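You operate a simulated robot arm through the tools that you are given. There is no shell and no other tool. Be economical: measure what you need, move in short steps, check, and stop when the job is done.

The job below is to be done with a simulated two-armed robot. You get a single attempt, and the scene is never put back.

Task
Park the 60 mm finger, then fold up flange 2 of blank 32.
Fine: free its orange latch, slide it up to the 100 mm finger, lock it; clamp, fold square, leaf down, clamp bar up.

It is judged by the outcome, as a careful person would: the job done as asked, and still so three seconds after it is handed in. It fails if anything else is knocked over, pushed out of place, dropped, spilled or broken. Flat cloth is picked up by pressing the open fingertips on it (5 to 10 N) and closing them slowly along it; thin cloth reads only 2 to 8 mm in the jaws.

Robot
Two 7-joint arms with two-finger grippers on one trunk, on a base that drives. Base frame: it is fixed to the floor where the robot stands at the start and does not move with it; the origin is under the middle of the robot, x ahead of it, y to its left, z up. Readings come in mm, degrees, newtons and seconds.
The left shoulder is at the start at [60, 179, 1230], the right one opposite. With the tool pointing down near the work surface each hand reaches from about 100 to 640 mm from the robot's upright axis, wherever it stands, measured 20 degrees to its own side. Places, roughly: narrow finger [700, 300, 1200]; narrowest finger [800, 0, 1200]; orange latch of the narrow finger [700, 300, 1200]; orange latch of the narrowest finger [800, 0, 1200]; orange latch of the wide finger [800, -100, 1200]; orange latch of the widest finger [800, 100, 1200]; red angle stop [700, -400, 1000]; wide finger [800, -100, 1200]; widest finger [800, 100, 1200]; yellow back stop [800, 100, 900]. Payload 1.96 kg a hand.
Tool frame (each hand has its own): the origin (TCP) lies between the finger pads and is the grasp point; the fingertips stand 20 mm ahead of it; z points along the fingers, y is the line along which they close. Largest opening 72 mm; the body of the gripper starts 38 mm behind the TCP.
Orientation is that of the tool frame in the base frame, as [roll, pitch, yaw] about the fixed x, y, z axes, in that order (R = Rz(yaw) Ry(pitch) Rx(roll)). With the fingers straight down and closing along the base's y, the tool's x points along the base's -x, its y along +y and its z along -z.

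Tools
- The arms move only by the tool jog_arm. It takes "left_plan", "right_plan" or both (then of equal length, played together; a hand with none holds still); each is text: rows parted by semicolons, each of 7 numbers parted by spaces: the shift along the tool's x, y, z in mm, then the turn, a rotation vector about the tool's x, y, z in degrees, then the gripper command, from -1 (shut) to 1 (fully open), values between in proportion. In form: x y z wx wy wz grip; .... A call has 1 to 8 rows; each row shifts and turns the commanded pose from where the row before left it, along the tool's axes as they then stand. Each row takes 0.2 s and may step no farther than 50 mm and 8.6 degrees from the row before; otherwise, or with a gripper value out of range, the whole call is refused. A pose out of reach is approached as far as the arm can. The call stops where the force on the tool passes 90 N (or 10 N more than at its start, if that is more) or the arm is blocked; 0.2 s more then pass. Each finger travels about 153 mm/s and halts on what it meets, pressing with about 25 N; the grip force reading is that of the motor and also rises with nothing between the fingers. The clock runs only during rows and for 0.2 s after the last one: add rows that do not move to give the fingers time. It gives the time, the measured TCP pose, the force on the tool (base axes), the opening and the grip force at its end, in the units of the frame above (readings bear some noise), with the torque about the TCP (base axes, N m) and any sound that the robot's microphone picked up.
- Cameras (640 x 400 px; columns grow to the right, rows downward): "scene" is now at [23.5, 9.5, 1778.7]; the picture's right is [0.12, -0.99, 0.00], its down [-0.76, -0.09, -0.65] and it looks along [0.64, 0.08, -0.76] (base axes); focal length 291 px, centre (320, 200). "left" rides on the left gripper at [71, -19, -82] in its tool frame; the picture's right is [0.26, 0.97, 0.00], its down [-0.67, 0.18, -0.72] and it looks along [-0.69, 0.19, 0.70] (tool axes); focal length 280 px, centre (320, 200). "right" rides on the right gripper at [71, 19, -82] in its tool frame; the picture's right is [-0.26, 0.97, 0.00], its down [-0.67, -0.18, -0.72] and it looks along [-0.69, -0.19, 0.70] (tool axes); focal length 280 px, centre (320, 200). There is no depth. A picture from a camera that has moved, and an enlarged one, comes with that camera's place and axes in the base frame and with its lens. The place of the scene camera against the robot may be out by one fixed shift of up to 12 mm in any direction.
- get_image(camera): a new picture of that camera. The clock stands still meanwhile.
- move_column(by): slides the trunk up (or, below 0, down) by that many mm; the arms and the scene camera ride with it, the base frame stays. It gives what a move gives, with no picture.
- base_move(legs): drives the robot by 1 to 6 legs, each [ahead, left, turn to the left] in mm, mm and degrees, along the robot's own axes; the way and the turn of a leg run together, so that a leg with both is an arc; at most 1500 mm and 180 degrees a leg. The arms and the cameras ride along, it lands a little off, and it stops where it bumps. It gives what a move gives.
- pan_tilt(pan, tilt): turns the head with the scene camera to pan (to the left, within 86 degrees either way) and tilt (down, from -29 to 69), counted from straight ahead of the robot. It gives what a move gives.
- zoom(camera, box): a new picture of the part [left, top, right, bottom] of that camera's present view, enlarged. The clock stands still meanwhile.
- finish_job(): hands the job in; it is judged then, once.

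Work in short steps. Places have to be worked out from the pictures, the camera data and where the tool is seen: move nearer, look again, correct. Check each grasp and each placing, and mend what went wrong. You have 120 turns and 92 pictures in all, those below and enlarged ones among them. Open the grippers and draw the arms clear of the work before you hand the job in, unless the task says otherwise; then end with one line.

The tools are called by a JSON object that holds its "fn" and its "kwargs". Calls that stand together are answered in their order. jog_arm: Moves the arms, as the interface text tells. Its arguments: {"type":"object","properties":{"left_plan":{"type":"string"},"right_plan":{"type":"string"}},"required":[]} The other tools are called the same way: move_column (by) slides the trunk up or down; base_move (legs) drives the base; pan_tilt (pan, tilt) turns the head that bears the scene camera; get_image (camera) takes a picture; zoom (camera, box) takes an enlarged picture of a part of a camera's view; finish_job () hands the job in.

At the start:

```text
time_s: 0.0
left_position: [382.8, 225.7, 1000.3]
left_tcp_rot: [179.9, 0.0, 180.0]
left_force: [0.8, 0.6, 0.2]
left_wrist_torque: [0.01, 0.0, 0.02]
left_finger_gap: 71.6
left_grasp_force: 0.0
right_position: [383.1, -123.1, 1000.0]
right_tcp_rot: [-180.0, -0.1, 180.0]
right_force: [0.2, -0.8, -1.0]
right_wrist_torque: [0.03, -0.01, -0.03]
right_finger_gap: 72.1
right_grasp_force: 0.0
trunk travel left (down, up): [-875.0, 115.0]
robot x, y, heading: [2.1, 0.2, 0.1]
head pan, tilt: [7.0, 49.7]
```

scene: 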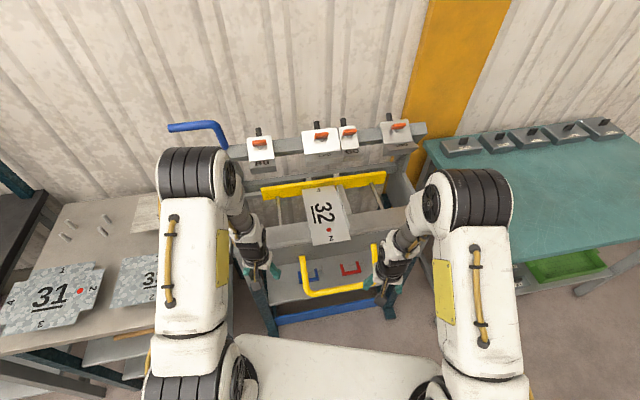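
right: 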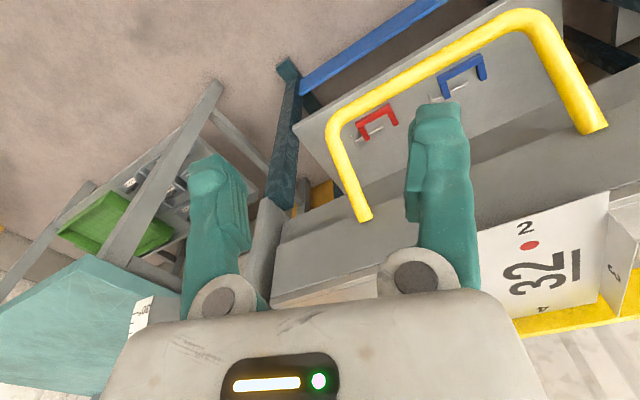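
left: 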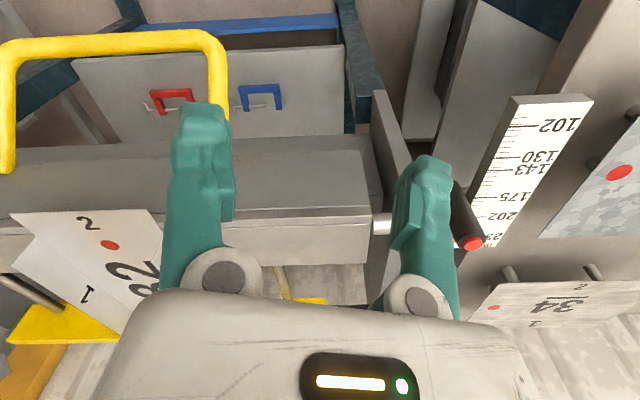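

I'll look closely at the folder first: the fingers, the latches, the clamp lever and the stops.

{"fn": "zoom", "kwargs": {"camera": "scene", "box": [230, 100, 430, 225]}}

{"fn": "zoom", "kwargs": {"camera": "scene", "box": [160, 100, 440, 340]}}

```text
3.20 times, centred on (330, 162) of scene
camera zoom: at [23.5, 9.5, 1778.7], right [0.12, -0.99, 0.0], down [-0.76, -0.09, -0.65], along [0.64, 0.08, -0.76], focal length 931 px, centre (288, 320)
```

zoom: 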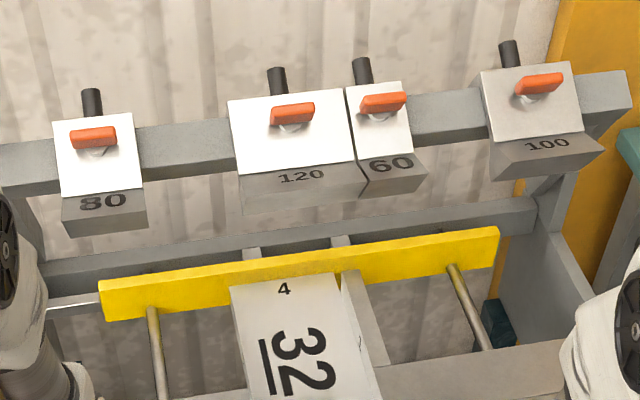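

```text
1.67 times, centred on (300, 220) of scene
camera zoom: at [23.5, 9.5, 1778.7], right [0.12, -0.99, 0.0], down [-0.76, -0.09, -0.65], along [0.64, 0.08, -0.76], focal length 485 px, centre (353, 167)
```

zoom: 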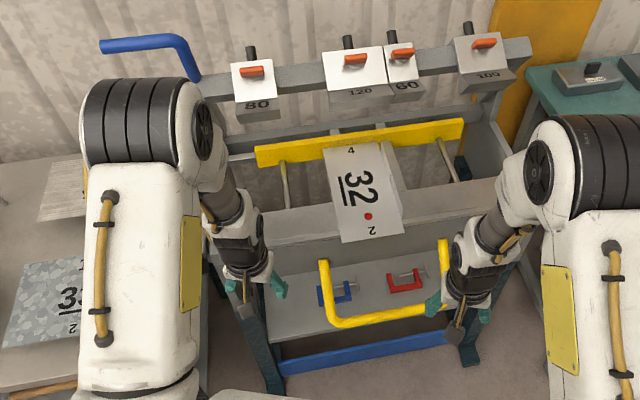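

The 60 stands against the 120, over blank 32's right-hand flange that is already folded up, so it has to go right to the 100. Next I'll look at the right end of the machine for the angle stop.

{"fn": "pan_tilt", "kwargs": {"pan": -20, "tilt": 45}}

{"fn": "get_image", "kwargs": {"camera": "scene"}}

{"fn": "zoom", "kwargs": {"camera": "right", "box": [240, 40, 640, 340]}}

```text
time_s: 0.9
left_position: [382.1, 225.6, 999.2]
left_tcp_rot: [-180.0, 0.0, 179.9]
left_force: [0.4, -0.7, -0.3]
left_wrist_torque: [-0.02, 0.0, 0.01]
left_finger_gap: 71.7
left_grasp_force: 0.0
right_position: [382.8, -123.3, 999.4]
right_tcp_rot: [180.0, 0.0, 180.0]
right_force: [-0.8, -0.3, -0.4]
right_wrist_torque: [0.03, -0.02, -0.02]
right_finger_gap: 72.4
right_grasp_force: 0.0
trunk travel left (down, up): [-875.0, 115.0]
robot x, y, heading: [-2.7, 0.5, 0.2]
head pan, tilt: [-20.0, 45.0]
```

```text
86 pictures are left
camera scene: at [23.2, -27.6, 1785.1], right [-0.34, -0.94, 0.0], down [-0.66, 0.24, -0.71], along [0.66, -0.24, -0.71], focal length 291 px, centre (320, 200)
```

scene: 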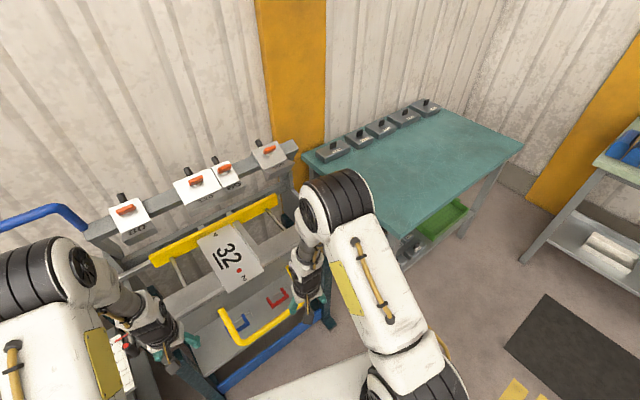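

```text
1.33 times, centred on (440, 190) of right
camera zoom: at [311.5, -104.5, 1080.7], right [0.26, 0.97, 0.0], down [0.67, -0.18, 0.72], along [0.69, -0.19, -0.7], focal length 374 px, centre (160, 213)
```

zoom: 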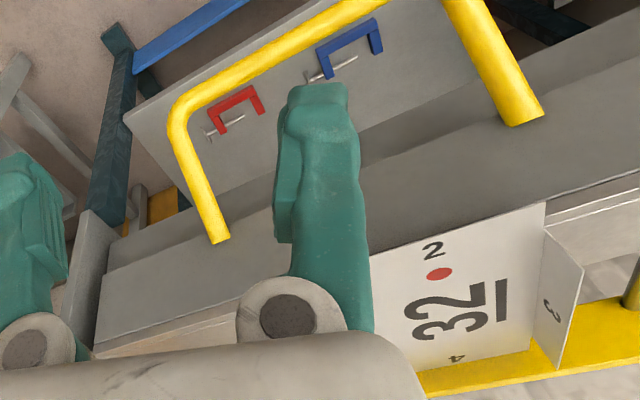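

Both side flanges (1 and 3) of blank 32 stand up. I'll raise the right hand and turn it to point forward, both for working the latch and to uncover the right end of the machine.

{"fn": "jog_arm", "kwargs": {"right_plan": "0 0 -50 0 0 0 0; 0 0 -50 0 0 0 0; 0 0 -50 0 0 0 0; 0 0 0 0 -8.2 0 0; 0 0 0 0 -8.2 0 0; 0 0 0 0 -8.2 0 0; 0 0 0 0 -8.2 0 0; 0 0 0 0 -8.2 0 0"}}

{"fn": "jog_arm", "kwargs": {"right_plan": "0 0 10 0 -8.2 0 0; 0 0 10 0 -8.2 0 0; 0 0 10 0 -8.2 0 0; 0 0 10 0 -8.2 0 0; 0 0 10 0 -8.2 0 0; 0 0 10 0 -8.0 0 0; 0 0 0 0 0 0 0"}}

{"fn": "get_image", "kwargs": {"camera": "right"}}

{"fn": "get_image", "kwargs": {"camera": "scene"}}

```text
time_s: 2.7
left_position: [383.5, 226.0, 999.3]
left_tcp_rot: [-180.0, 0.0, -180.0]
left_force: [-0.7, 0.9, 0.5]
left_wrist_torque: [-0.03, 0.02, 0.0]
left_finger_gap: 72.4
left_grasp_force: 0.0
right_position: [409.1, -115.9, 1145.2]
right_tcp_rot: [-179.9, 41.0, -180.0]
right_force: [0.2, 0.4, 0.8]
right_wrist_torque: [0.0, 0.02, 0.0]
right_finger_gap: 36.0
right_grasp_force: 0.0
right hand out of reach, approached as far as the arm can: row 7, 8
trunk travel left (down, up): [-875.0, 115.0]
robot x, y, heading: [0.5, 3.5, 0.1]
head pan, tilt: [-20.0, 45.0]
```

```text
time_s: 4.3
left_position: [382.4, 226.5, 999.9]
left_tcp_rot: [-180.0, 0.0, 180.0]
left_force: [0.5, 1.0, -0.3]
left_wrist_torque: [-0.04, 0.0, 0.04]
left_finger_gap: 71.8
left_grasp_force: 0.0
right_position: [464.3, -114.6, 1116.1]
right_tcp_rot: [-10.6, 90.0, -10.6]
right_force: [0.4, 0.9, 1.1]
right_wrist_torque: [-0.02, -0.04, 0.01]
right_finger_gap: 36.0
right_grasp_force: 0.0
right hand out of reach, approached as far as the arm can: row 1
trunk travel left (down, up): [-875.0, 115.0]
robot x, y, heading: [0.1, -0.4, -0.1]
head pan, tilt: [-20.0, 45.0]
```

```text
84 pictures are left
camera right: at [383.0, -95.8, 1045.2], right [0.0, 0.97, 0.26], down [-0.72, -0.18, 0.67], along [0.7, -0.19, 0.69], focal length 280 px, centre (320, 200)
```

right: 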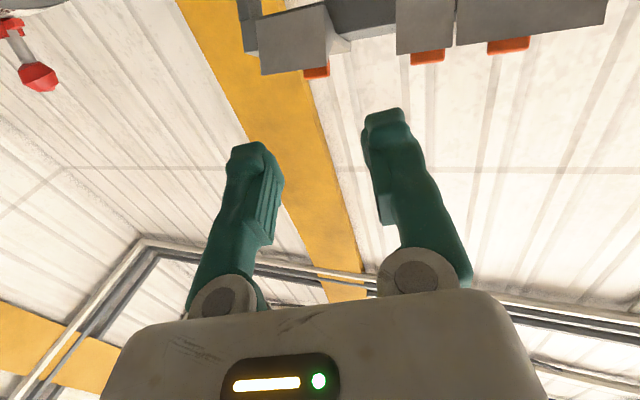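

```text
83 pictures are left
camera scene: at [22.8, -27.4, 1785.2], right [-0.34, -0.94, 0.0], down [-0.66, 0.24, -0.71], along [0.66, -0.24, -0.71], focal length 291 px, centre (320, 200)
```

scene: 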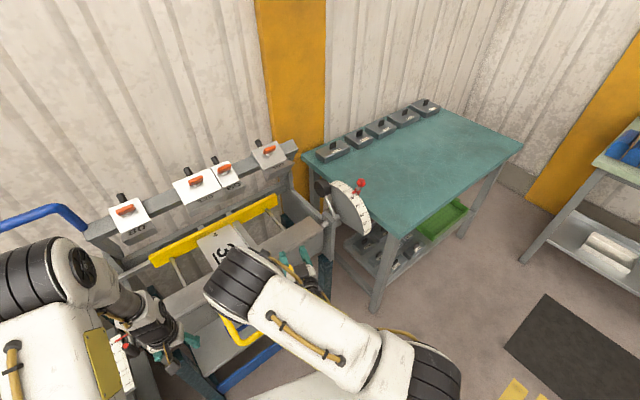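

Now the angle dial and its red stop are visible on the right side of the machine; I'll zoom in on it and on the fingers.

{"fn": "zoom", "kwargs": {"camera": "scene", "box": [310, 165, 400, 245]}}

{"fn": "zoom", "kwargs": {"camera": "scene", "box": [150, 130, 300, 230]}}

```text
5.00 times, centred on (355, 205) of scene
camera zoom: at [22.8, -27.4, 1785.2], right [-0.34, -0.94, 0.0], down [-0.66, 0.24, -0.71], along [0.66, -0.24, -0.71], focal length 1455 px, centre (145, 175)
```

zoom: 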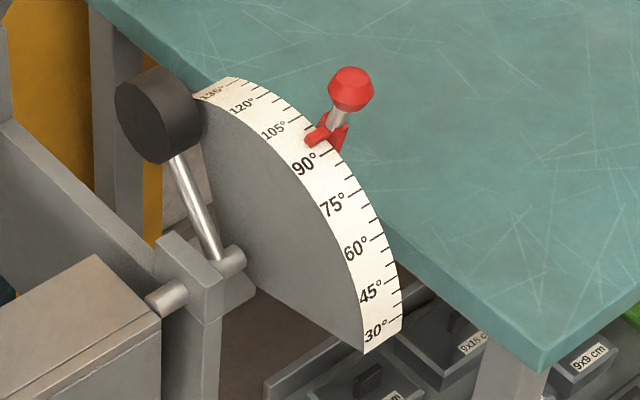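

```text
4.00 times, centred on (225, 180) of scene
camera zoom: at [22.8, -27.4, 1785.2], right [-0.34, -0.94, 0.0], down [-0.66, 0.24, -0.71], along [0.66, -0.24, -0.71], focal length 1164 px, centre (700, 280)
```

zoom: 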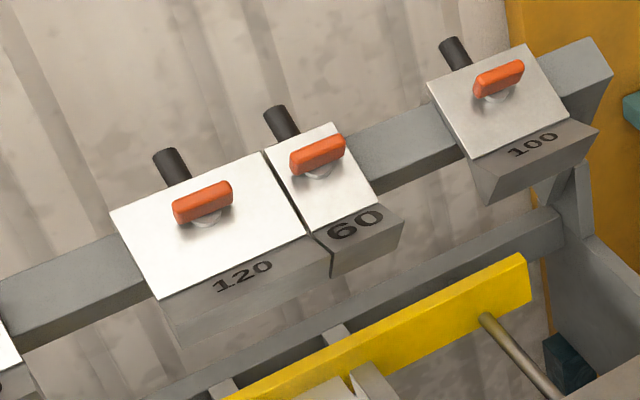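

The stop pointer sits close to 90°, but I need a better view of that. Before driving nearer I'll check the floor clearance in front of the base.

{"fn": "pan_tilt", "kwargs": {"pan": 0, "tilt": 66}}

{"fn": "get_image", "kwargs": {"camera": "scene"}}

```text
time_s: 5.2
left_position: [382.0, 225.5, 999.7]
left_tcp_rot: [-179.8, 0.0, 179.9]
left_force: [0.2, 0.3, -0.1]
left_wrist_torque: [0.02, 0.01, 0.0]
left_finger_gap: 72.0
left_grasp_force: 0.1
right_position: [464.7, -114.8, 1116.4]
right_tcp_rot: [143.2, 89.9, 143.2]
right_force: [-0.5, -0.2, 0.8]
right_wrist_torque: [0.03, 0.01, 0.01]
right_finger_gap: 36.0
right_grasp_force: 0.1
trunk travel left (down, up): [-875.0, 115.0]
robot x, y, heading: [2.0, 1.9, 0.0]
head pan, tilt: [0.0, 66.0]
```

```text
80 pictures are left
camera scene: at [6.4, -0.2, 1759.1], right [0.0, -1.0, 0.0], down [-0.91, 0.0, -0.41], along [0.41, 0.0, -0.91], focal length 291 px, centre (320, 200)
```

scene: 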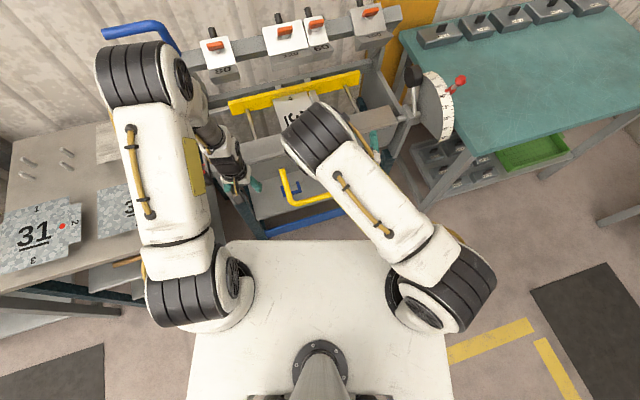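

There is about 150 mm between the base and the machine's legs. I'll lift the left hand, then drive 100 mm closer.

{"fn": "jog_arm", "kwargs": {"left_plan": "0 0 -50 0 0 0 0; 0 0 -50 0 0 0 0"}}

{"fn": "base_move", "kwargs": {"legs": [[100, 0, 0]]}}

{"fn": "pan_tilt", "kwargs": {"pan": 0, "tilt": 45}}

{"fn": "get_image", "kwargs": {"camera": "scene"}}

```text
time_s: 5.8
left_position: [381.9, 226.6, 1102.3]
left_tcp_rot: [-179.9, 0.0, 180.0]
left_force: [-0.5, 0.2, 0.2]
left_wrist_torque: [0.01, 0.0, -0.01]
left_finger_gap: 36.1
left_grasp_force: 0.0
right_position: [463.6, -114.9, 1117.3]
right_tcp_rot: [17.1, 89.8, 17.1]
right_force: [-0.9, 0.8, 0.4]
right_wrist_torque: [0.02, 0.0, 0.02]
right_finger_gap: 35.9
right_grasp_force: 0.0
trunk travel left (down, up): [-875.0, 115.0]
robot x, y, heading: [-1.3, 0.6, -0.0]
head pan, tilt: [0.0, 66.0]
```

```text
time_s: 6.9
left_position: [480.0, 226.6, 1101.4]
left_tcp_rot: [-180.0, -0.1, -179.9]
left_force: [0.5, -0.2, -0.8]
left_wrist_torque: [-0.02, 0.02, -0.02]
left_finger_gap: 35.8
left_grasp_force: 0.1
right_position: [561.9, -114.3, 1117.6]
right_tcp_rot: [178.3, 90.0, 178.5]
right_force: [-0.1, 0.4, -1.0]
right_wrist_torque: [-0.01, -0.02, 0.02]
right_finger_gap: 36.1
right_grasp_force: 0.0
trunk travel left (down, up): [-875.0, 115.0]
robot x, y, heading: [98.1, -0.6, 0.1]
head pan, tilt: [0.0, 66.0]
```

```text
time_s: 7.7
left_position: [480.5, 228.1, 1101.0]
left_tcp_rot: [179.9, 0.0, -179.8]
left_force: [0.3, -0.8, 0.2]
left_wrist_torque: [0.02, 0.04, -0.01]
left_finger_gap: 36.1
left_grasp_force: 0.1
right_position: [563.9, -114.8, 1116.9]
right_tcp_rot: [13.8, 90.0, 13.9]
right_force: [-0.1, 0.3, 0.3]
right_wrist_torque: [-0.01, -0.05, 0.0]
right_finger_gap: 36.1
right_grasp_force: 0.1
trunk travel left (down, up): [-875.0, 115.0]
robot x, y, heading: [101.7, 2.1, 0.1]
head pan, tilt: [0.0, 45.0]
```

```text
79 pictures are left
camera scene: at [127.2, 0.2, 1785.1], right [0.0, -1.0, 0.0], down [-0.71, 0.0, -0.71], along [0.71, 0.0, -0.71], focal length 291 px, centre (320, 200)
```

scene: 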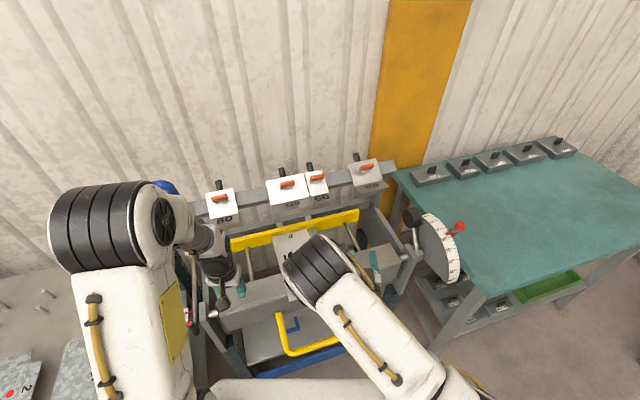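

The folder is turned about 17.5° from the base frame: the latches come out at 80: (707,279), 120: (765,100), 60: (797,9) and 100: (844,-147), all at z≈1213. I'll turn the robot to face it squarely.

{"fn": "base_move", "kwargs": {"legs": [[0, 0, 17.5]]}}

{"fn": "get_image", "kwargs": {"camera": "scene"}}

```text
time_s: 9.1
left_position: [395.0, 329.7, 1102.3]
left_tcp_rot: [180.0, 0.0, -162.7]
left_force: [-0.4, -0.8, -0.2]
left_wrist_torque: [-0.03, -0.01, -0.01]
left_finger_gap: 36.0
left_grasp_force: 0.1
right_position: [576.5, 29.3, 1116.9]
right_tcp_rot: [149.3, 89.9, 166.9]
right_force: [0.1, 0.3, 0.0]
right_wrist_torque: [0.01, -0.01, -0.02]
right_finger_gap: 36.2
right_grasp_force: 0.1
trunk travel left (down, up): [-875.0, 115.0]
robot x, y, heading: [99.6, -0.9, 17.4]
head pan, tilt: [0.0, 45.0]
```

```text
78 pictures are left
camera scene: at [125.8, 6.2, 1785.2], right [0.3, -0.95, 0.0], down [-0.67, -0.21, -0.71], along [0.67, 0.21, -0.71], focal length 291 px, centre (320, 200)
```

scene: 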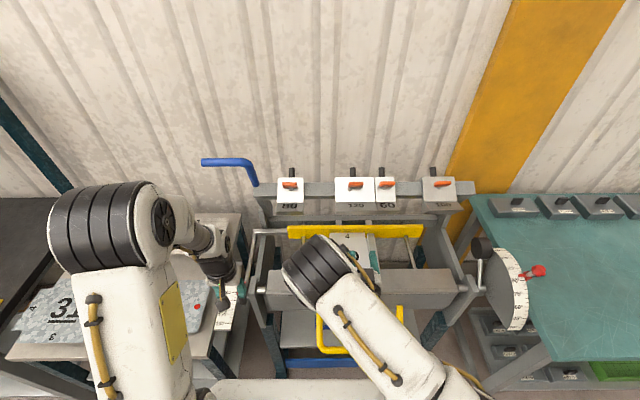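

The robot is square to the machine now. I'll zoom on the fingers, lever and dial.

{"fn": "zoom", "kwargs": {"camera": "scene", "box": [270, 155, 480, 285]}}

{"fn": "zoom", "kwargs": {"camera": "scene", "box": [190, 140, 310, 240]}}

{"fn": "zoom", "kwargs": {"camera": "scene", "box": [455, 225, 565, 345]}}

```text
3.05 times, centred on (375, 220) of scene
camera zoom: at [125.8, 6.2, 1785.2], right [0.3, -0.95, 0.0], down [-0.67, -0.21, -0.71], along [0.67, 0.21, -0.71], focal length 887 px, centre (152, 139)
```

zoom: 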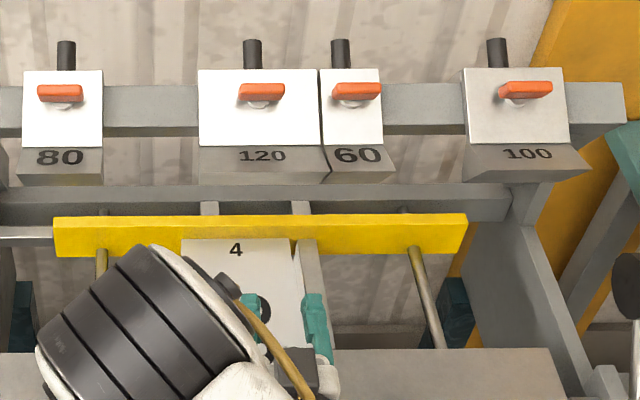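

```text
4.00 times, centred on (250, 190) of scene
camera zoom: at [125.8, 6.2, 1785.2], right [0.3, -0.95, 0.0], down [-0.67, -0.21, -0.71], along [0.67, 0.21, -0.71], focal length 1164 px, centre (600, 240)
```

zoom: 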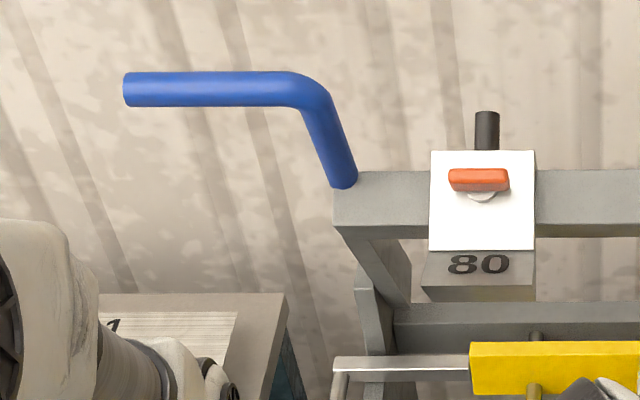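

```text
3.33 times, centred on (510, 285) of scene
camera zoom: at [125.8, 6.2, 1785.2], right [0.3, -0.95, 0.0], down [-0.67, -0.21, -0.71], along [0.67, 0.21, -0.71], focal length 970 px, centre (-313, -83)
```

zoom: 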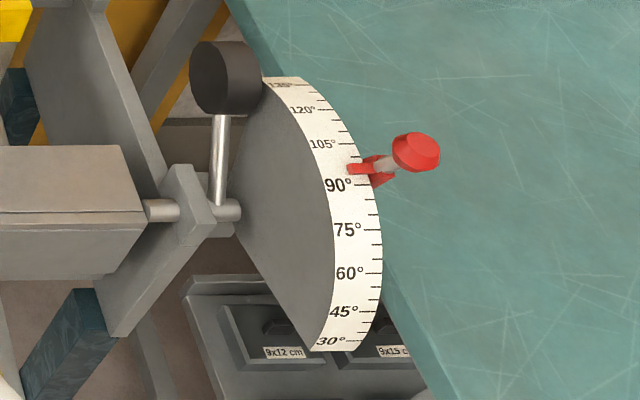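

The stop pointer looks to be a bit above 90°, which I'll verify later. Now I'll tilt the right hand 45° and bring its camera up for a close look at the 60's latch.

{"fn": "jog_arm", "kwargs": {"right_plan": "-20 -20 0 0 7.5 0 1; -20 -20 0 0 7.5 0 1; -15 -20 0 0 7.5 0 1; -20 -20 0 0 7.5 0 1; -15 0 10 0 7.5 0 1; -15 0 10 0 7.5 0 1"}}

{"fn": "get_image", "kwargs": {"camera": "right"}}

```text
time_s: 10.5
left_position: [395.6, 331.6, 1101.2]
left_tcp_rot: [-179.9, -0.1, -162.6]
left_force: [-0.2, -0.8, -0.6]
left_wrist_torque: [0.0, 0.01, 0.03]
left_finger_gap: 36.0
left_grasp_force: 0.1
right_position: [646.9, -34.2, 1203.9]
right_tcp_rot: [-179.8, 44.9, -162.5]
right_force: [1.4, -0.1, 0.0]
right_wrist_torque: [0.01, 0.01, -0.02]
right_finger_gap: 72.2
right_grasp_force: 0.1
trunk travel left (down, up): [-875.0, 115.0]
robot x, y, heading: [99.0, -0.2, 17.6]
head pan, tilt: [0.0, 45.0]
```

```text
74 pictures are left
camera right: at [538.7, -46.9, 1210.7], right [-0.11, 0.98, 0.18], down [0.03, -0.18, 0.98], along [0.99, 0.12, -0.01], focal length 280 px, centre (320, 200)
```

right: 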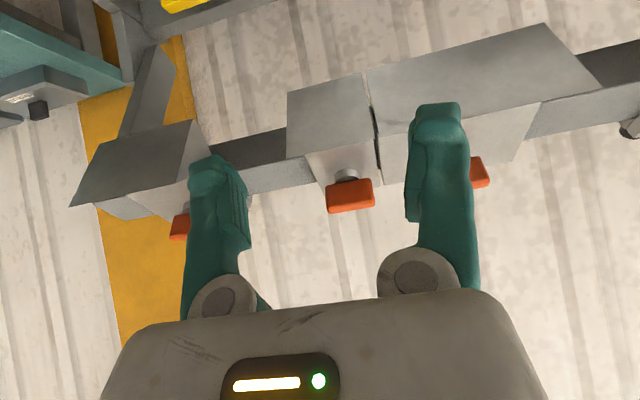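

The two views agree: the 60's latch is at about (789, 11, 1209), and the hand is already lined up with it sideways. I'll move to a pre-approach 60 mm off along the tool axis.

{"fn": "jog_arm", "kwargs": {"right_plan": "-40 0 12 0 0 0 1; -40 0 15 0 0 0 1; -29 0 15 0 0 0 1; 0 0 0 0 0 0 1"}}

{"fn": "get_image", "kwargs": {"camera": "right"}}

{"fn": "zoom", "kwargs": {"camera": "scene", "box": [300, 130, 480, 250]}}

```text
time_s: 11.5
left_position: [395.2, 331.2, 1100.7]
left_tcp_rot: [-180.0, 0.0, -162.6]
left_force: [-0.1, -0.4, -0.9]
left_wrist_torque: [0.01, 0.01, 0.01]
left_finger_gap: 35.9
left_grasp_force: 0.1
right_position: [747.7, 0.1, 1251.7]
right_tcp_rot: [-180.0, 44.9, -162.5]
right_force: [0.3, -0.3, 0.1]
right_wrist_torque: [-0.02, -0.02, 0.03]
right_finger_gap: 72.1
right_grasp_force: 0.0
trunk travel left (down, up): [-875.0, 115.0]
robot x, y, heading: [99.5, -0.1, 17.4]
head pan, tilt: [0.0, 45.0]
```

```text
73 pictures are left
camera right: at [638.6, -13.9, 1257.5], right [-0.11, 0.98, 0.18], down [0.03, -0.18, 0.98], along [0.99, 0.12, -0.01], focal length 280 px, centre (320, 200)
```

right: 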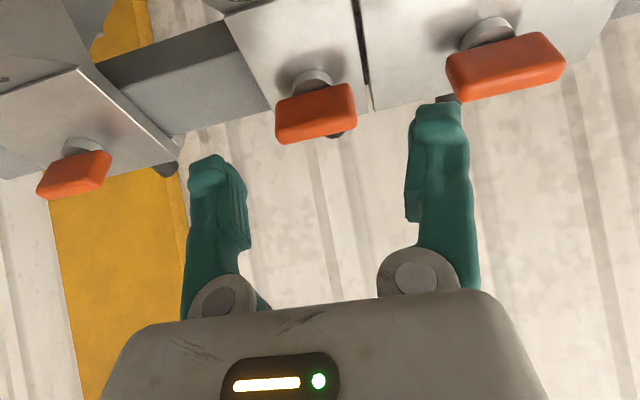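

```text
3.33 times, centred on (390, 190) of scene
camera zoom: at [125.0, 6.7, 1785.2], right [0.3, -0.95, 0.0], down [-0.67, -0.21, -0.71], along [0.67, 0.21, -0.71], focal length 970 px, centre (87, 233)
```

zoom: 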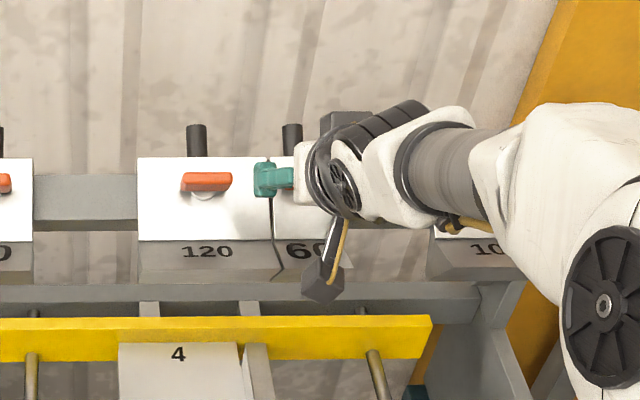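

The latch sits centred ahead between the fingers. I'll advance 50 mm along the tool, look, then close on the ends of the handle.

{"fn": "jog_arm", "kwargs": {"right_plan": "0 -2 20 0 0 0 1; 0 0 15 0 0 0 1; 0 0 15 0 0 0 1; 0 0 0 0 0 0 1"}}

{"fn": "get_image", "kwargs": {"camera": "right"}}

```text
time_s: 12.5
left_position: [394.8, 331.2, 1101.1]
left_tcp_rot: [179.9, 0.0, -162.7]
left_force: [-0.8, 0.1, 0.7]
left_wrist_torque: [-0.01, 0.03, 0.02]
left_finger_gap: 35.9
left_grasp_force: 0.1
right_position: [780.2, 8.5, 1214.9]
right_tcp_rot: [179.9, 44.9, -162.4]
right_force: [-1.0, -0.3, 0.3]
right_wrist_torque: [0.0, 0.01, 0.01]
right_finger_gap: 72.3
right_grasp_force: 0.0
trunk travel left (down, up): [-875.0, 115.0]
robot x, y, heading: [100.0, -2.6, 17.6]
head pan, tilt: [0.0, 45.0]
```

```text
71 pictures are left
camera right: at [672.9, -6.2, 1221.8], right [-0.11, 0.98, 0.18], down [0.03, -0.18, 0.98], along [0.99, 0.12, -0.01], focal length 280 px, centre (320, 200)
```

right: 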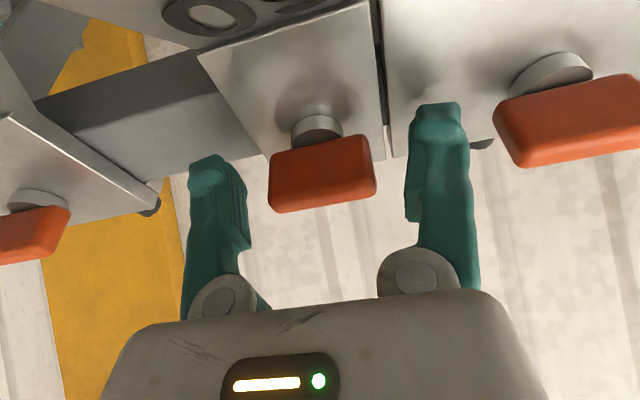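

The handle lies between the fingers; closing on it.

{"fn": "jog_arm", "kwargs": {"right_plan": "0 0 4 0 0 0 0.2; 0 0 0 0 0 0 0; 0 0 0 0 0 0 -0.4; 0 0 0 0 0 0 -0.4"}}

{"fn": "get_image", "kwargs": {"camera": "right"}}

```text
time_s: 13.5
left_position: [393.2, 330.9, 1102.7]
left_tcp_rot: [-180.0, 0.0, -162.6]
left_force: [0.6, 0.1, 1.0]
left_wrist_torque: [0.02, 0.0, 0.03]
left_finger_gap: 36.2
left_grasp_force: 0.0
right_position: [782.0, 8.0, 1212.4]
right_tcp_rot: [180.0, 45.1, -162.7]
right_force: [-1.9, -4.2, 5.6]
right_wrist_torque: [0.03, 0.26, 0.08]
right_finger_gap: 43.3
right_grasp_force: 40.2
trunk travel left (down, up): [-875.0, 115.0]
robot x, y, heading: [97.3, 2.9, 17.4]
head pan, tilt: [0.0, 45.0]
```

```text
70 pictures are left
camera right: at [674.3, -6.2, 1220.1], right [-0.11, 0.98, 0.19], down [0.03, -0.18, 0.98], along [0.99, 0.12, 0.0], focal length 280 px, centre (320, 200)
```

right: 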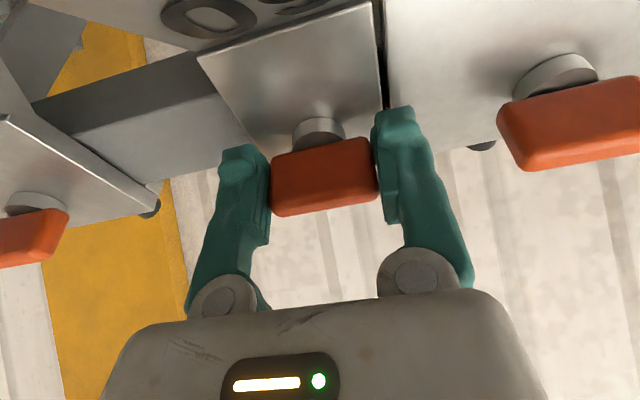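

Grasped at 43 mm. I'll twist a little counter-clockwise (−z) and feel the torque.

{"fn": "jog_arm", "kwargs": {"right_plan": "0 0 0 0 0 -5 -0.4; 0 0 0 0 0 -5 -0.4; 0 0 0 0 0 0 -0.4"}}

```text
time_s: 14.3
left_position: [394.1, 330.5, 1101.6]
left_tcp_rot: [179.8, -0.1, -162.6]
left_force: [0.3, -0.8, -0.3]
left_wrist_torque: [-0.04, 0.01, 0.01]
left_finger_gap: 36.2
left_grasp_force: 0.1
right_position: [783.1, 7.8, 1212.9]
right_tcp_rot: [-170.1, 44.2, -148.5]
right_force: [-0.3, -5.5, 2.7]
right_wrist_torque: [1.11, 0.02, 0.65]
right_finger_gap: 44.5
right_grasp_force: 39.9
trunk travel left (down, up): [-875.0, 115.0]
robot x, y, heading: [101.3, 2.7, 17.3]
head pan, tilt: [0.0, 45.0]
```

{"fn": "jog_arm", "kwargs": {"right_plan": "0 0 0 0 0 -7 -0.4; 0 0 0 0 0 -7 -0.4; 0 0 0 0 0 0 -0.4"}}

{"fn": "get_image", "kwargs": {"camera": "right"}}

```text
time_s: 15.1
left_position: [393.5, 330.2, 1101.2]
left_tcp_rot: [179.9, 0.1, -162.6]
left_force: [-0.1, 0.4, -0.4]
left_wrist_torque: [0.0, -0.02, -0.01]
left_finger_gap: 36.0
left_grasp_force: 0.0
right_position: [784.4, 6.6, 1212.8]
right_tcp_rot: [-157.8, 40.3, -130.3]
right_force: [-1.6, -6.5, 6.2]
right_wrist_torque: [1.23, 0.17, 0.74]
right_finger_gap: 45.5
right_grasp_force: 40.0
trunk travel left (down, up): [-875.0, 115.0]
robot x, y, heading: [97.6, -0.2, 17.5]
head pan, tilt: [0.0, 45.0]
```

```text
69 pictures are left
camera right: at [682.9, -36.4, 1218.8], right [-0.4, 0.91, -0.11], down [-0.05, 0.1, 0.99], along [0.92, 0.4, 0.01], focal length 280 px, centre (320, 200)
```

right: 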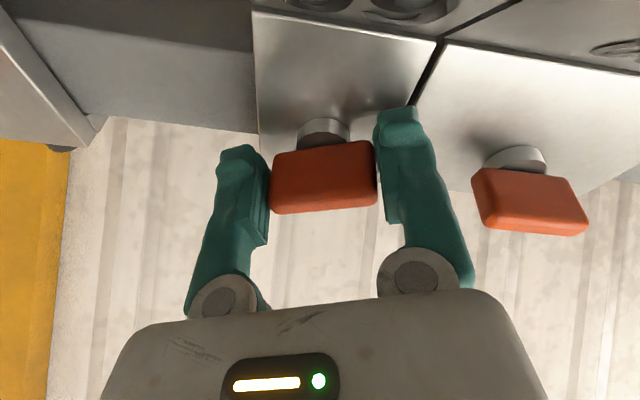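

The handle is turning with the hand (24° so far). I'll continue in the same direction.

{"fn": "jog_arm", "kwargs": {"right_plan": "0 0 0 0 0 -8 -0.4; 0 0 0 0 0 -8 -0.4; 0 0 0 0 0 -8 -0.4; 0 0 0 0 0 -8 -0.4; 0 0 0 0 0 0 -0.4"}}

{"fn": "get_image", "kwargs": {"camera": "right"}}

```text
time_s: 16.3
left_position: [393.3, 330.4, 1102.7]
left_tcp_rot: [179.9, 0.1, -162.5]
left_force: [0.1, 0.1, -0.1]
left_wrist_torque: [0.01, -0.01, 0.01]
left_finger_gap: 36.1
left_grasp_force: 0.0
right_position: [782.8, 8.2, 1214.5]
right_tcp_rot: [-140.1, 23.3, -97.9]
right_force: [-0.9, -2.0, 10.7]
right_wrist_torque: [0.92, 0.29, 0.58]
right_finger_gap: 47.7
right_grasp_force: 39.9
trunk travel left (down, up): [-875.0, 115.0]
robot x, y, heading: [96.2, -2.5, 17.4]
head pan, tilt: [0.0, 45.0]
```

```text
68 pictures are left
camera right: at [705.2, -66.5, 1231.4], right [-0.67, 0.58, -0.46], down [-0.27, 0.4, 0.88], along [0.7, 0.71, -0.11], focal length 280 px, centre (320, 200)
```

right: 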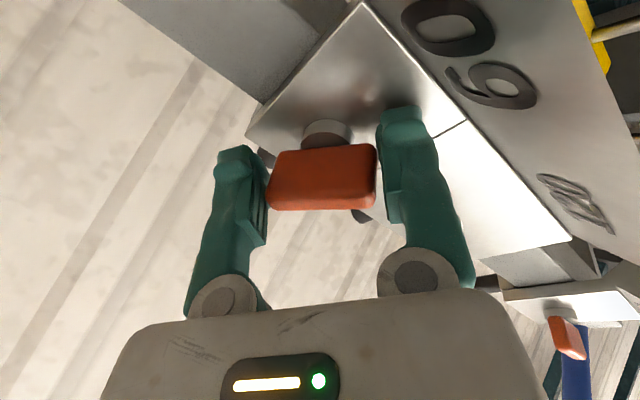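

{"fn": "jog_arm", "kwargs": {"right_plan": "0 0 0 0 0 -8 -0.4; 0 0 0 0 0 -8 -0.4; 0 0 0 0 0 -8 -0.4; 0 0 0 0 0 -8 -0.4; 0 0 0 0 0 -4 -0.4; 0 0 0 0 0 0 -0.4"}}

{"fn": "get_image", "kwargs": {"camera": "right"}}

```text
time_s: 17.7
left_position: [392.5, 330.4, 1100.5]
left_tcp_rot: [180.0, 0.2, -162.5]
left_force: [0.1, -0.8, 0.0]
left_wrist_torque: [0.04, -0.02, -0.06]
left_finger_gap: 36.1
left_grasp_force: 0.1
right_position: [781.9, 8.1, 1213.6]
right_tcp_rot: [-134.8, -1.5, -71.3]
right_force: [-4.7, -4.0, 11.5]
right_wrist_torque: [0.52, 0.92, -0.62]
right_finger_gap: 48.2
right_grasp_force: 39.8
trunk travel left (down, up): [-875.0, 115.0]
robot x, y, heading: [95.4, 2.3, 17.3]
head pan, tilt: [0.0, 45.0]
```

```text
67 pictures are left
camera right: at [737.5, -81.4, 1259.2], right [-0.72, 0.01, -0.69], down [-0.58, 0.53, 0.62], along [0.37, 0.85, -0.38], focal length 280 px, centre (320, 200)
```

right: 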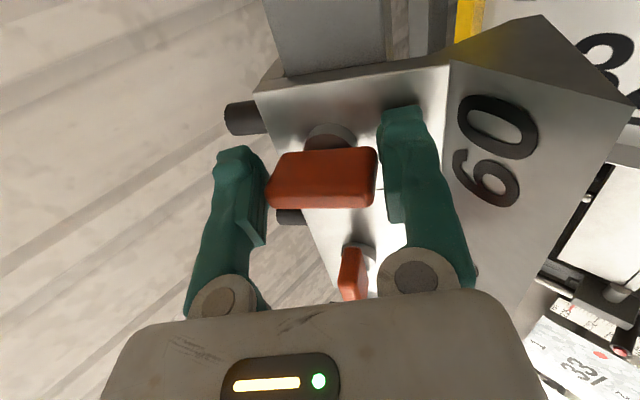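

The handle now stands across its locked direction, at what feels like its end stop. I'll carry the finger 15 mm to the right by the handle as a trial.

{"fn": "jog_arm", "kwargs": {"right_plan": "5 0 0 0 0 0 -0.5; 5 0.2 0 0 0 0 -0.5; 5 0.2 0 0 0 0 -0.5; 0 0 0 0 0 0 -0.5"}}

{"fn": "zoom", "kwargs": {"camera": "scene", "box": [300, 130, 480, 250]}}

```text
time_s: 18.7
left_position: [393.6, 331.1, 1100.7]
left_tcp_rot: [-180.0, 0.1, -162.6]
left_force: [0.5, 0.3, -0.5]
left_wrist_torque: [0.01, 0.02, 0.03]
left_finger_gap: 36.1
left_grasp_force: 0.1
right_position: [786.4, -4.8, 1214.7]
right_tcp_rot: [-134.9, -1.5, -71.1]
right_force: [-3.0, 0.1, 8.8]
right_wrist_torque: [0.26, 0.62, -0.52]
right_finger_gap: 48.4
right_grasp_force: 40.0
trunk travel left (down, up): [-875.0, 115.0]
robot x, y, heading: [100.0, -1.8, 17.3]
head pan, tilt: [0.0, 45.0]
```

```text
3.33 times, centred on (390, 190) of scene
camera zoom: at [123.0, 6.4, 1785.2], right [0.3, -0.95, 0.0], down [-0.67, -0.21, -0.71], along [0.68, 0.21, -0.71], focal length 970 px, centre (87, 233)
```

zoom: 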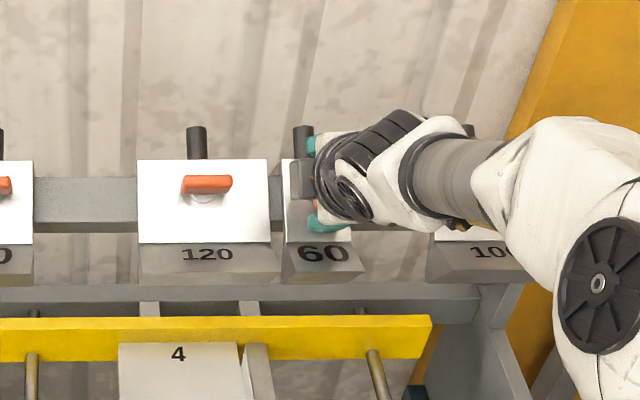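

It slides freely and the 120 stays put. I'll slide on 55 mm, then creep to contact.

{"fn": "jog_arm", "kwargs": {"right_plan": "9 0.3 0 0 0 0 -0.5; 9 0.3 0 0 0 0 -0.5; 9 0.3 0 0 0 0 -0.5; 9 0.3 0 0 0 0 -0.5; 9 0.3 0 0 0 0 -0.5; 8 0.3 0 0 0 0 -0.5; 0 0 0 0 0 0 -0.5"}}

{"fn": "zoom", "kwargs": {"camera": "scene", "box": [300, 130, 480, 250]}}

```text
time_s: 20.3
left_position: [394.3, 331.8, 1102.8]
left_tcp_rot: [-179.9, 0.1, -162.7]
left_force: [-0.1, 0.4, -0.2]
left_wrist_torque: [0.05, 0.0, 0.02]
left_finger_gap: 35.8
left_grasp_force: 0.1
right_position: [803.4, -56.5, 1213.8]
right_tcp_rot: [-134.9, -1.4, -71.2]
right_force: [-5.3, -1.1, 7.4]
right_wrist_torque: [0.03, 1.13, -0.25]
right_finger_gap: 47.9
right_grasp_force: 40.1
trunk travel left (down, up): [-875.0, 115.0]
robot x, y, heading: [95.1, 0.7, 17.2]
head pan, tilt: [0.0, 45.0]
```

```text
3.33 times, centred on (390, 190) of scene
camera zoom: at [122.6, 6.0, 1785.2], right [0.3, -0.95, 0.0], down [-0.67, -0.21, -0.71], along [0.68, 0.21, -0.71], focal length 970 px, centre (87, 233)
```

zoom: 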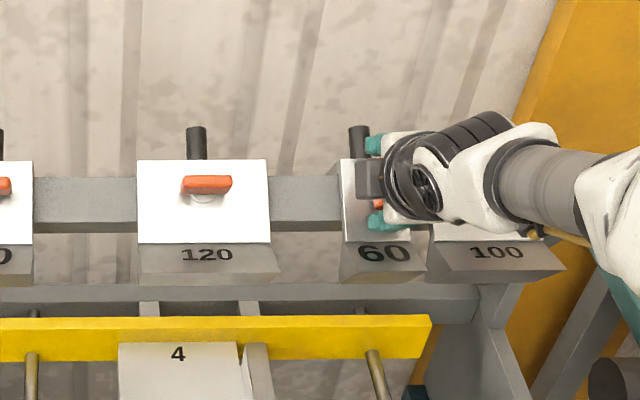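

About 15 mm remain. Creeping on until contact.

{"fn": "jog_arm", "kwargs": {"right_plan": "4 0.1 0 0 0 0 -0.5; 3 0.1 0 0 0 0 -0.5; 2 0 0 0 0 0 -0.5; 2 0 0 0 0 0 -0.5; 0 0 0 0 0 0 -0.5"}}

{"fn": "zoom", "kwargs": {"camera": "scene", "box": [380, 150, 480, 220]}}

```text
time_s: 21.5
left_position: [393.6, 331.4, 1101.6]
left_tcp_rot: [-179.9, 0.1, -162.6]
left_force: [-0.5, -0.9, -0.1]
left_wrist_torque: [0.04, -0.02, -0.03]
left_finger_gap: 35.9
left_grasp_force: 0.1
right_position: [806.5, -67.7, 1212.5]
right_tcp_rot: [-134.8, -1.3, -71.2]
right_force: [-5.1, -1.5, 8.1]
right_wrist_torque: [-0.06, 1.13, -0.25]
right_finger_gap: 48.0
right_grasp_force: 40.3
trunk travel left (down, up): [-875.0, 115.0]
robot x, y, heading: [101.7, 1.4, 17.4]
head pan, tilt: [0.0, 45.0]
```

```text
5.71 times, centred on (430, 185) of scene
camera zoom: at [122.5, 6.2, 1785.2], right [0.3, -0.95, 0.0], down [-0.67, -0.21, -0.71], along [0.68, 0.21, -0.71], focal length 1662 px, centre (-309, 286)
```

zoom: 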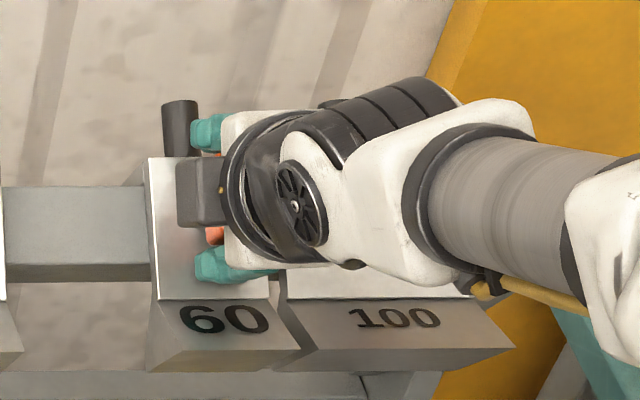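

About 9 mm remain.

{"fn": "jog_arm", "kwargs": {"right_plan": "4 0 0 0 0 0 -0.5; 2 0 0 0 0 0 -0.5; 1.5 0 0 0 0 0 -0.5; 1.5 0 0 0 0 0 -0.5; 1.5 0 0 0 0 0 -0.5; 0 0 0 0 0 0 -0.5"}}

{"fn": "zoom", "kwargs": {"camera": "scene", "box": [380, 150, 480, 220]}}

```text
time_s: 22.9
left_position: [394.7, 331.9, 1101.7]
left_tcp_rot: [179.9, 0.1, -162.7]
left_force: [-0.1, -1.0, 0.2]
left_wrist_torque: [0.01, -0.01, 0.02]
left_finger_gap: 35.9
left_grasp_force: 0.0
right_position: [808.9, -75.6, 1213.6]
right_tcp_rot: [-134.8, -1.4, -71.1]
right_force: [-5.4, -0.3, 7.3]
right_wrist_torque: [0.1, 1.0, -0.18]
right_finger_gap: 48.1
right_grasp_force: 39.9
trunk travel left (down, up): [-875.0, 115.0]
robot x, y, heading: [98.6, -0.7, 17.2]
head pan, tilt: [0.0, 45.0]
```

```text
5.71 times, centred on (430, 185) of scene
camera zoom: at [122.6, 6.7, 1785.2], right [0.3, -0.95, 0.0], down [-0.67, -0.21, -0.71], along [0.68, 0.21, -0.71], focal length 1662 px, centre (-309, 286)
```

zoom: 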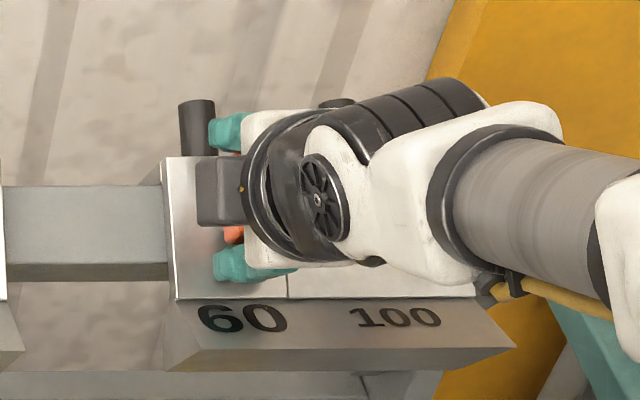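

The plates look flush together. I'll nudge 1 mm more to confirm contact, then turn the handle back to lock.

{"fn": "jog_arm", "kwargs": {"right_plan": "1 0 0 0 0 0 -0.5; 1 0 0 0 0 0 -0.5; 0 0 0 0 0 0 -0.5"}}

```text
time_s: 23.7
left_position: [393.0, 332.1, 1102.2]
left_tcp_rot: [-179.9, 0.1, -162.6]
left_force: [0.1, 0.9, 1.0]
left_wrist_torque: [0.02, 0.02, -0.04]
left_finger_gap: 35.7
left_grasp_force: 0.1
right_position: [810.5, -76.2, 1215.1]
right_tcp_rot: [-134.9, -1.3, -71.1]
right_force: [-7.9, 4.9, 4.0]
right_wrist_torque: [-0.06, 1.57, -0.12]
right_finger_gap: 48.2
right_grasp_force: 39.9
trunk travel left (down, up): [-875.0, 115.0]
robot x, y, heading: [97.1, -3.4, 17.6]
head pan, tilt: [0.0, 45.0]
```

Contact is felt: the y force rose and the hand stopped moving. I'll turn the handle back +90° to lock it.

{"fn": "jog_arm", "kwargs": {"right_plan": "0 0 0 0 0 8 -0.5; 0 0 0 0 0 8 -0.5; 0 0 0 0 0 8 -0.5; 0 0 0 0 0 8 -0.5; 0 0 0 0 0 8 -0.5; 0 0 0 0 0 8 -0.5; 0 0 0 0 0 0 -0.5"}}

{"fn": "jog_arm", "kwargs": {"right_plan": "0 0 0 0 0 8 -0.5; 0 0 0 0 0 8 -0.5; 0 0 0 0 0 8 -0.5; 0 0 0 0 0 8 -0.5; 0 0 0 0 0 8 -0.5; 0 0 0 0 0 4 -0.5; 0 0 0 0 0 0 -0.5"}}

{"fn": "get_image", "kwargs": {"camera": "right"}}

```text
time_s: 25.3
left_position: [392.9, 333.0, 1102.1]
left_tcp_rot: [-179.9, 0.1, -162.6]
left_force: [-1.0, 0.6, -0.1]
left_wrist_torque: [-0.02, 0.01, 0.01]
left_finger_gap: 35.9
left_grasp_force: 0.1
right_position: [809.8, -76.4, 1215.2]
right_tcp_rot: [-145.3, 30.6, -108.8]
right_force: [-13.6, 5.0, 0.8]
right_wrist_torque: [-0.11, 1.14, 0.25]
right_finger_gap: 46.8
right_grasp_force: 40.6
trunk travel left (down, up): [-875.0, 115.0]
robot x, y, heading: [99.1, -1.7, 17.5]
head pan, tilt: [0.0, 45.0]
```

```text
time_s: 26.9
left_position: [392.5, 333.7, 1100.8]
left_tcp_rot: [-179.8, 0.1, -162.6]
left_force: [0.0, -0.1, -0.4]
left_wrist_torque: [-0.02, 0.0, -0.01]
left_finger_gap: 36.0
left_grasp_force: 0.0
right_position: [809.6, -74.1, 1213.2]
right_tcp_rot: [-179.9, 44.8, -162.4]
right_force: [-23.5, 13.7, -14.7]
right_wrist_torque: [0.18, 0.17, 0.76]
right_finger_gap: 43.5
right_grasp_force: 39.8
trunk travel left (down, up): [-875.0, 115.0]
robot x, y, heading: [96.7, 4.0, 17.4]
head pan, tilt: [0.0, 45.0]
```

```text
62 pictures are left
camera right: at [700.6, -88.6, 1221.1], right [-0.11, 0.98, 0.18], down [0.03, -0.18, 0.98], along [0.99, 0.12, -0.01], focal length 280 px, centre (320, 200)
```

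right: 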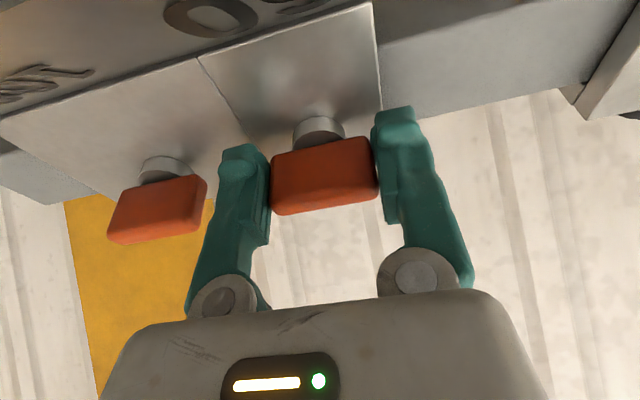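

The handle is locked again, parallel to the others and against the 100. I'll release gently with a small opening and back away.

{"fn": "jog_arm", "kwargs": {"right_plan": "0 0 0 0 0 0 0.5; 0 0 0 0 0 0 0.5; 0 0 -20 0 0 0 0.5; 0 0 -40 0 0 0 0.5; 0 0 -50 0 0 0 0.5; 0 0 0 0 0 0 0.5"}}

{"fn": "get_image", "kwargs": {"camera": "right"}}

{"fn": "zoom", "kwargs": {"camera": "scene", "box": [260, 140, 480, 280]}}

```text
time_s: 28.3
left_position: [395.8, 332.3, 1099.6]
left_tcp_rot: [-179.9, -0.2, -162.6]
left_force: [0.6, 0.4, -0.7]
left_wrist_torque: [-0.01, 0.04, 0.01]
left_finger_gap: 36.3
left_grasp_force: 0.1
right_position: [738.7, -102.6, 1291.2]
right_tcp_rot: [180.0, 44.9, -162.5]
right_force: [0.6, -0.2, 0.8]
right_wrist_torque: [0.0, 0.01, 0.01]
right_finger_gap: 54.0
right_grasp_force: 0.1
trunk travel left (down, up): [-875.0, 115.0]
robot x, y, heading: [97.0, 3.3, 17.4]
head pan, tilt: [0.0, 45.0]
```

```text
61 pictures are left
camera right: at [629.3, -116.3, 1298.2], right [-0.11, 0.98, 0.19], down [0.03, -0.18, 0.98], along [0.99, 0.12, -0.01], focal length 280 px, centre (320, 200)
```

right: 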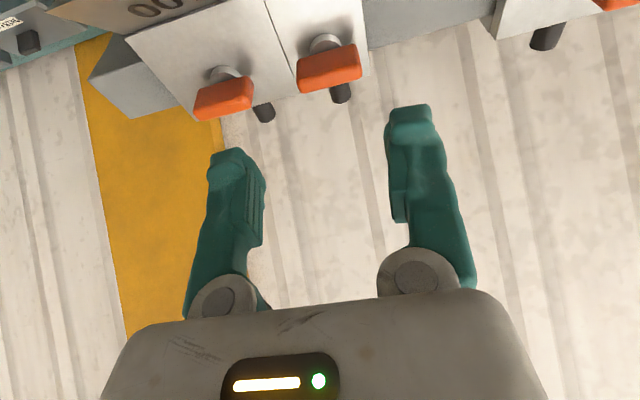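

```text
2.86 times, centred on (370, 210) of scene
camera zoom: at [127.9, 6.6, 1785.1], right [0.3, -0.95, 0.0], down [-0.68, -0.21, -0.71], along [0.67, 0.21, -0.71], focal length 831 px, centre (177, 171)
```

zoom: 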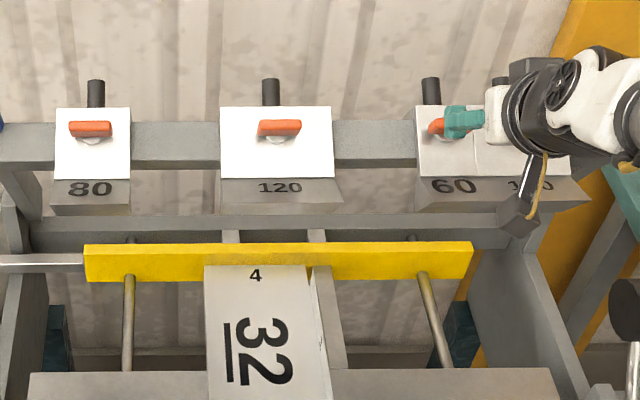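

The 60 is parked against the 100 with its latch locked. Now I'll back the right hand off and bring the left hand up, tilted 45° forward, to inspect the blue clamp lever.

{"fn": "jog_arm", "kwargs": {"left_plan": "0 0 -50 0 0 0 0; 0 0 -50 0 0 0 0; 0 5 -50 0 0 0 0; -20 5 0 0 -7.5 0 1; -20 5 0 0 -7.5 0 1; -20 5 0 0 -7.5 0 1; -20 5 0 0 -7.5 0 1; -20 5 0 0 -7.5 0 1", "right_plan": "0 0 -50 0 0 0 0; 40 0 0 0 0 0 0; 40 0 0 0 0 0 0; 40 0 0 0 0 0 0; 40 0 0 0 0 0 0; 0 0 0 0 0 0 0; 0 0 0 0 0 0 0; 0 0 0 0 0 0 0"}}

{"fn": "get_image", "kwargs": {"camera": "left"}}

{"fn": "get_image", "kwargs": {"camera": "scene"}}

```text
refused: row 3 steps farther than a row can; nothing moved
```

```text
59 pictures are left
camera left: at [334.8, 291.9, 1182.3], right [-0.54, 0.84, 0.0], down [0.59, 0.38, 0.71], along [0.6, 0.39, -0.7], focal length 280 px, centre (320, 200)
```

left: 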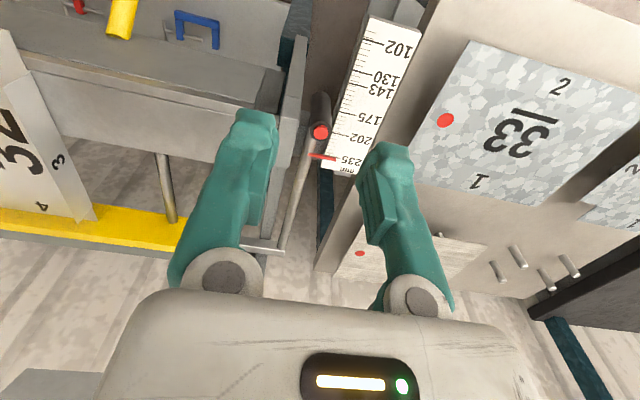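

```text
58 pictures are left
camera scene: at [127.9, 6.6, 1785.1], right [0.3, -0.95, 0.0], down [-0.68, -0.21, -0.71], along [0.67, 0.21, -0.71], focal length 291 px, centre (320, 200)
```

scene: 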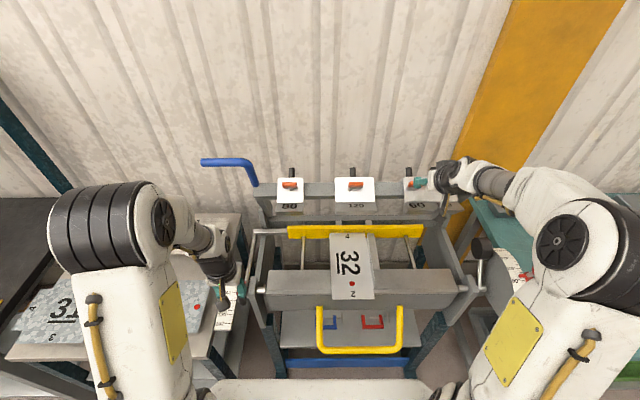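

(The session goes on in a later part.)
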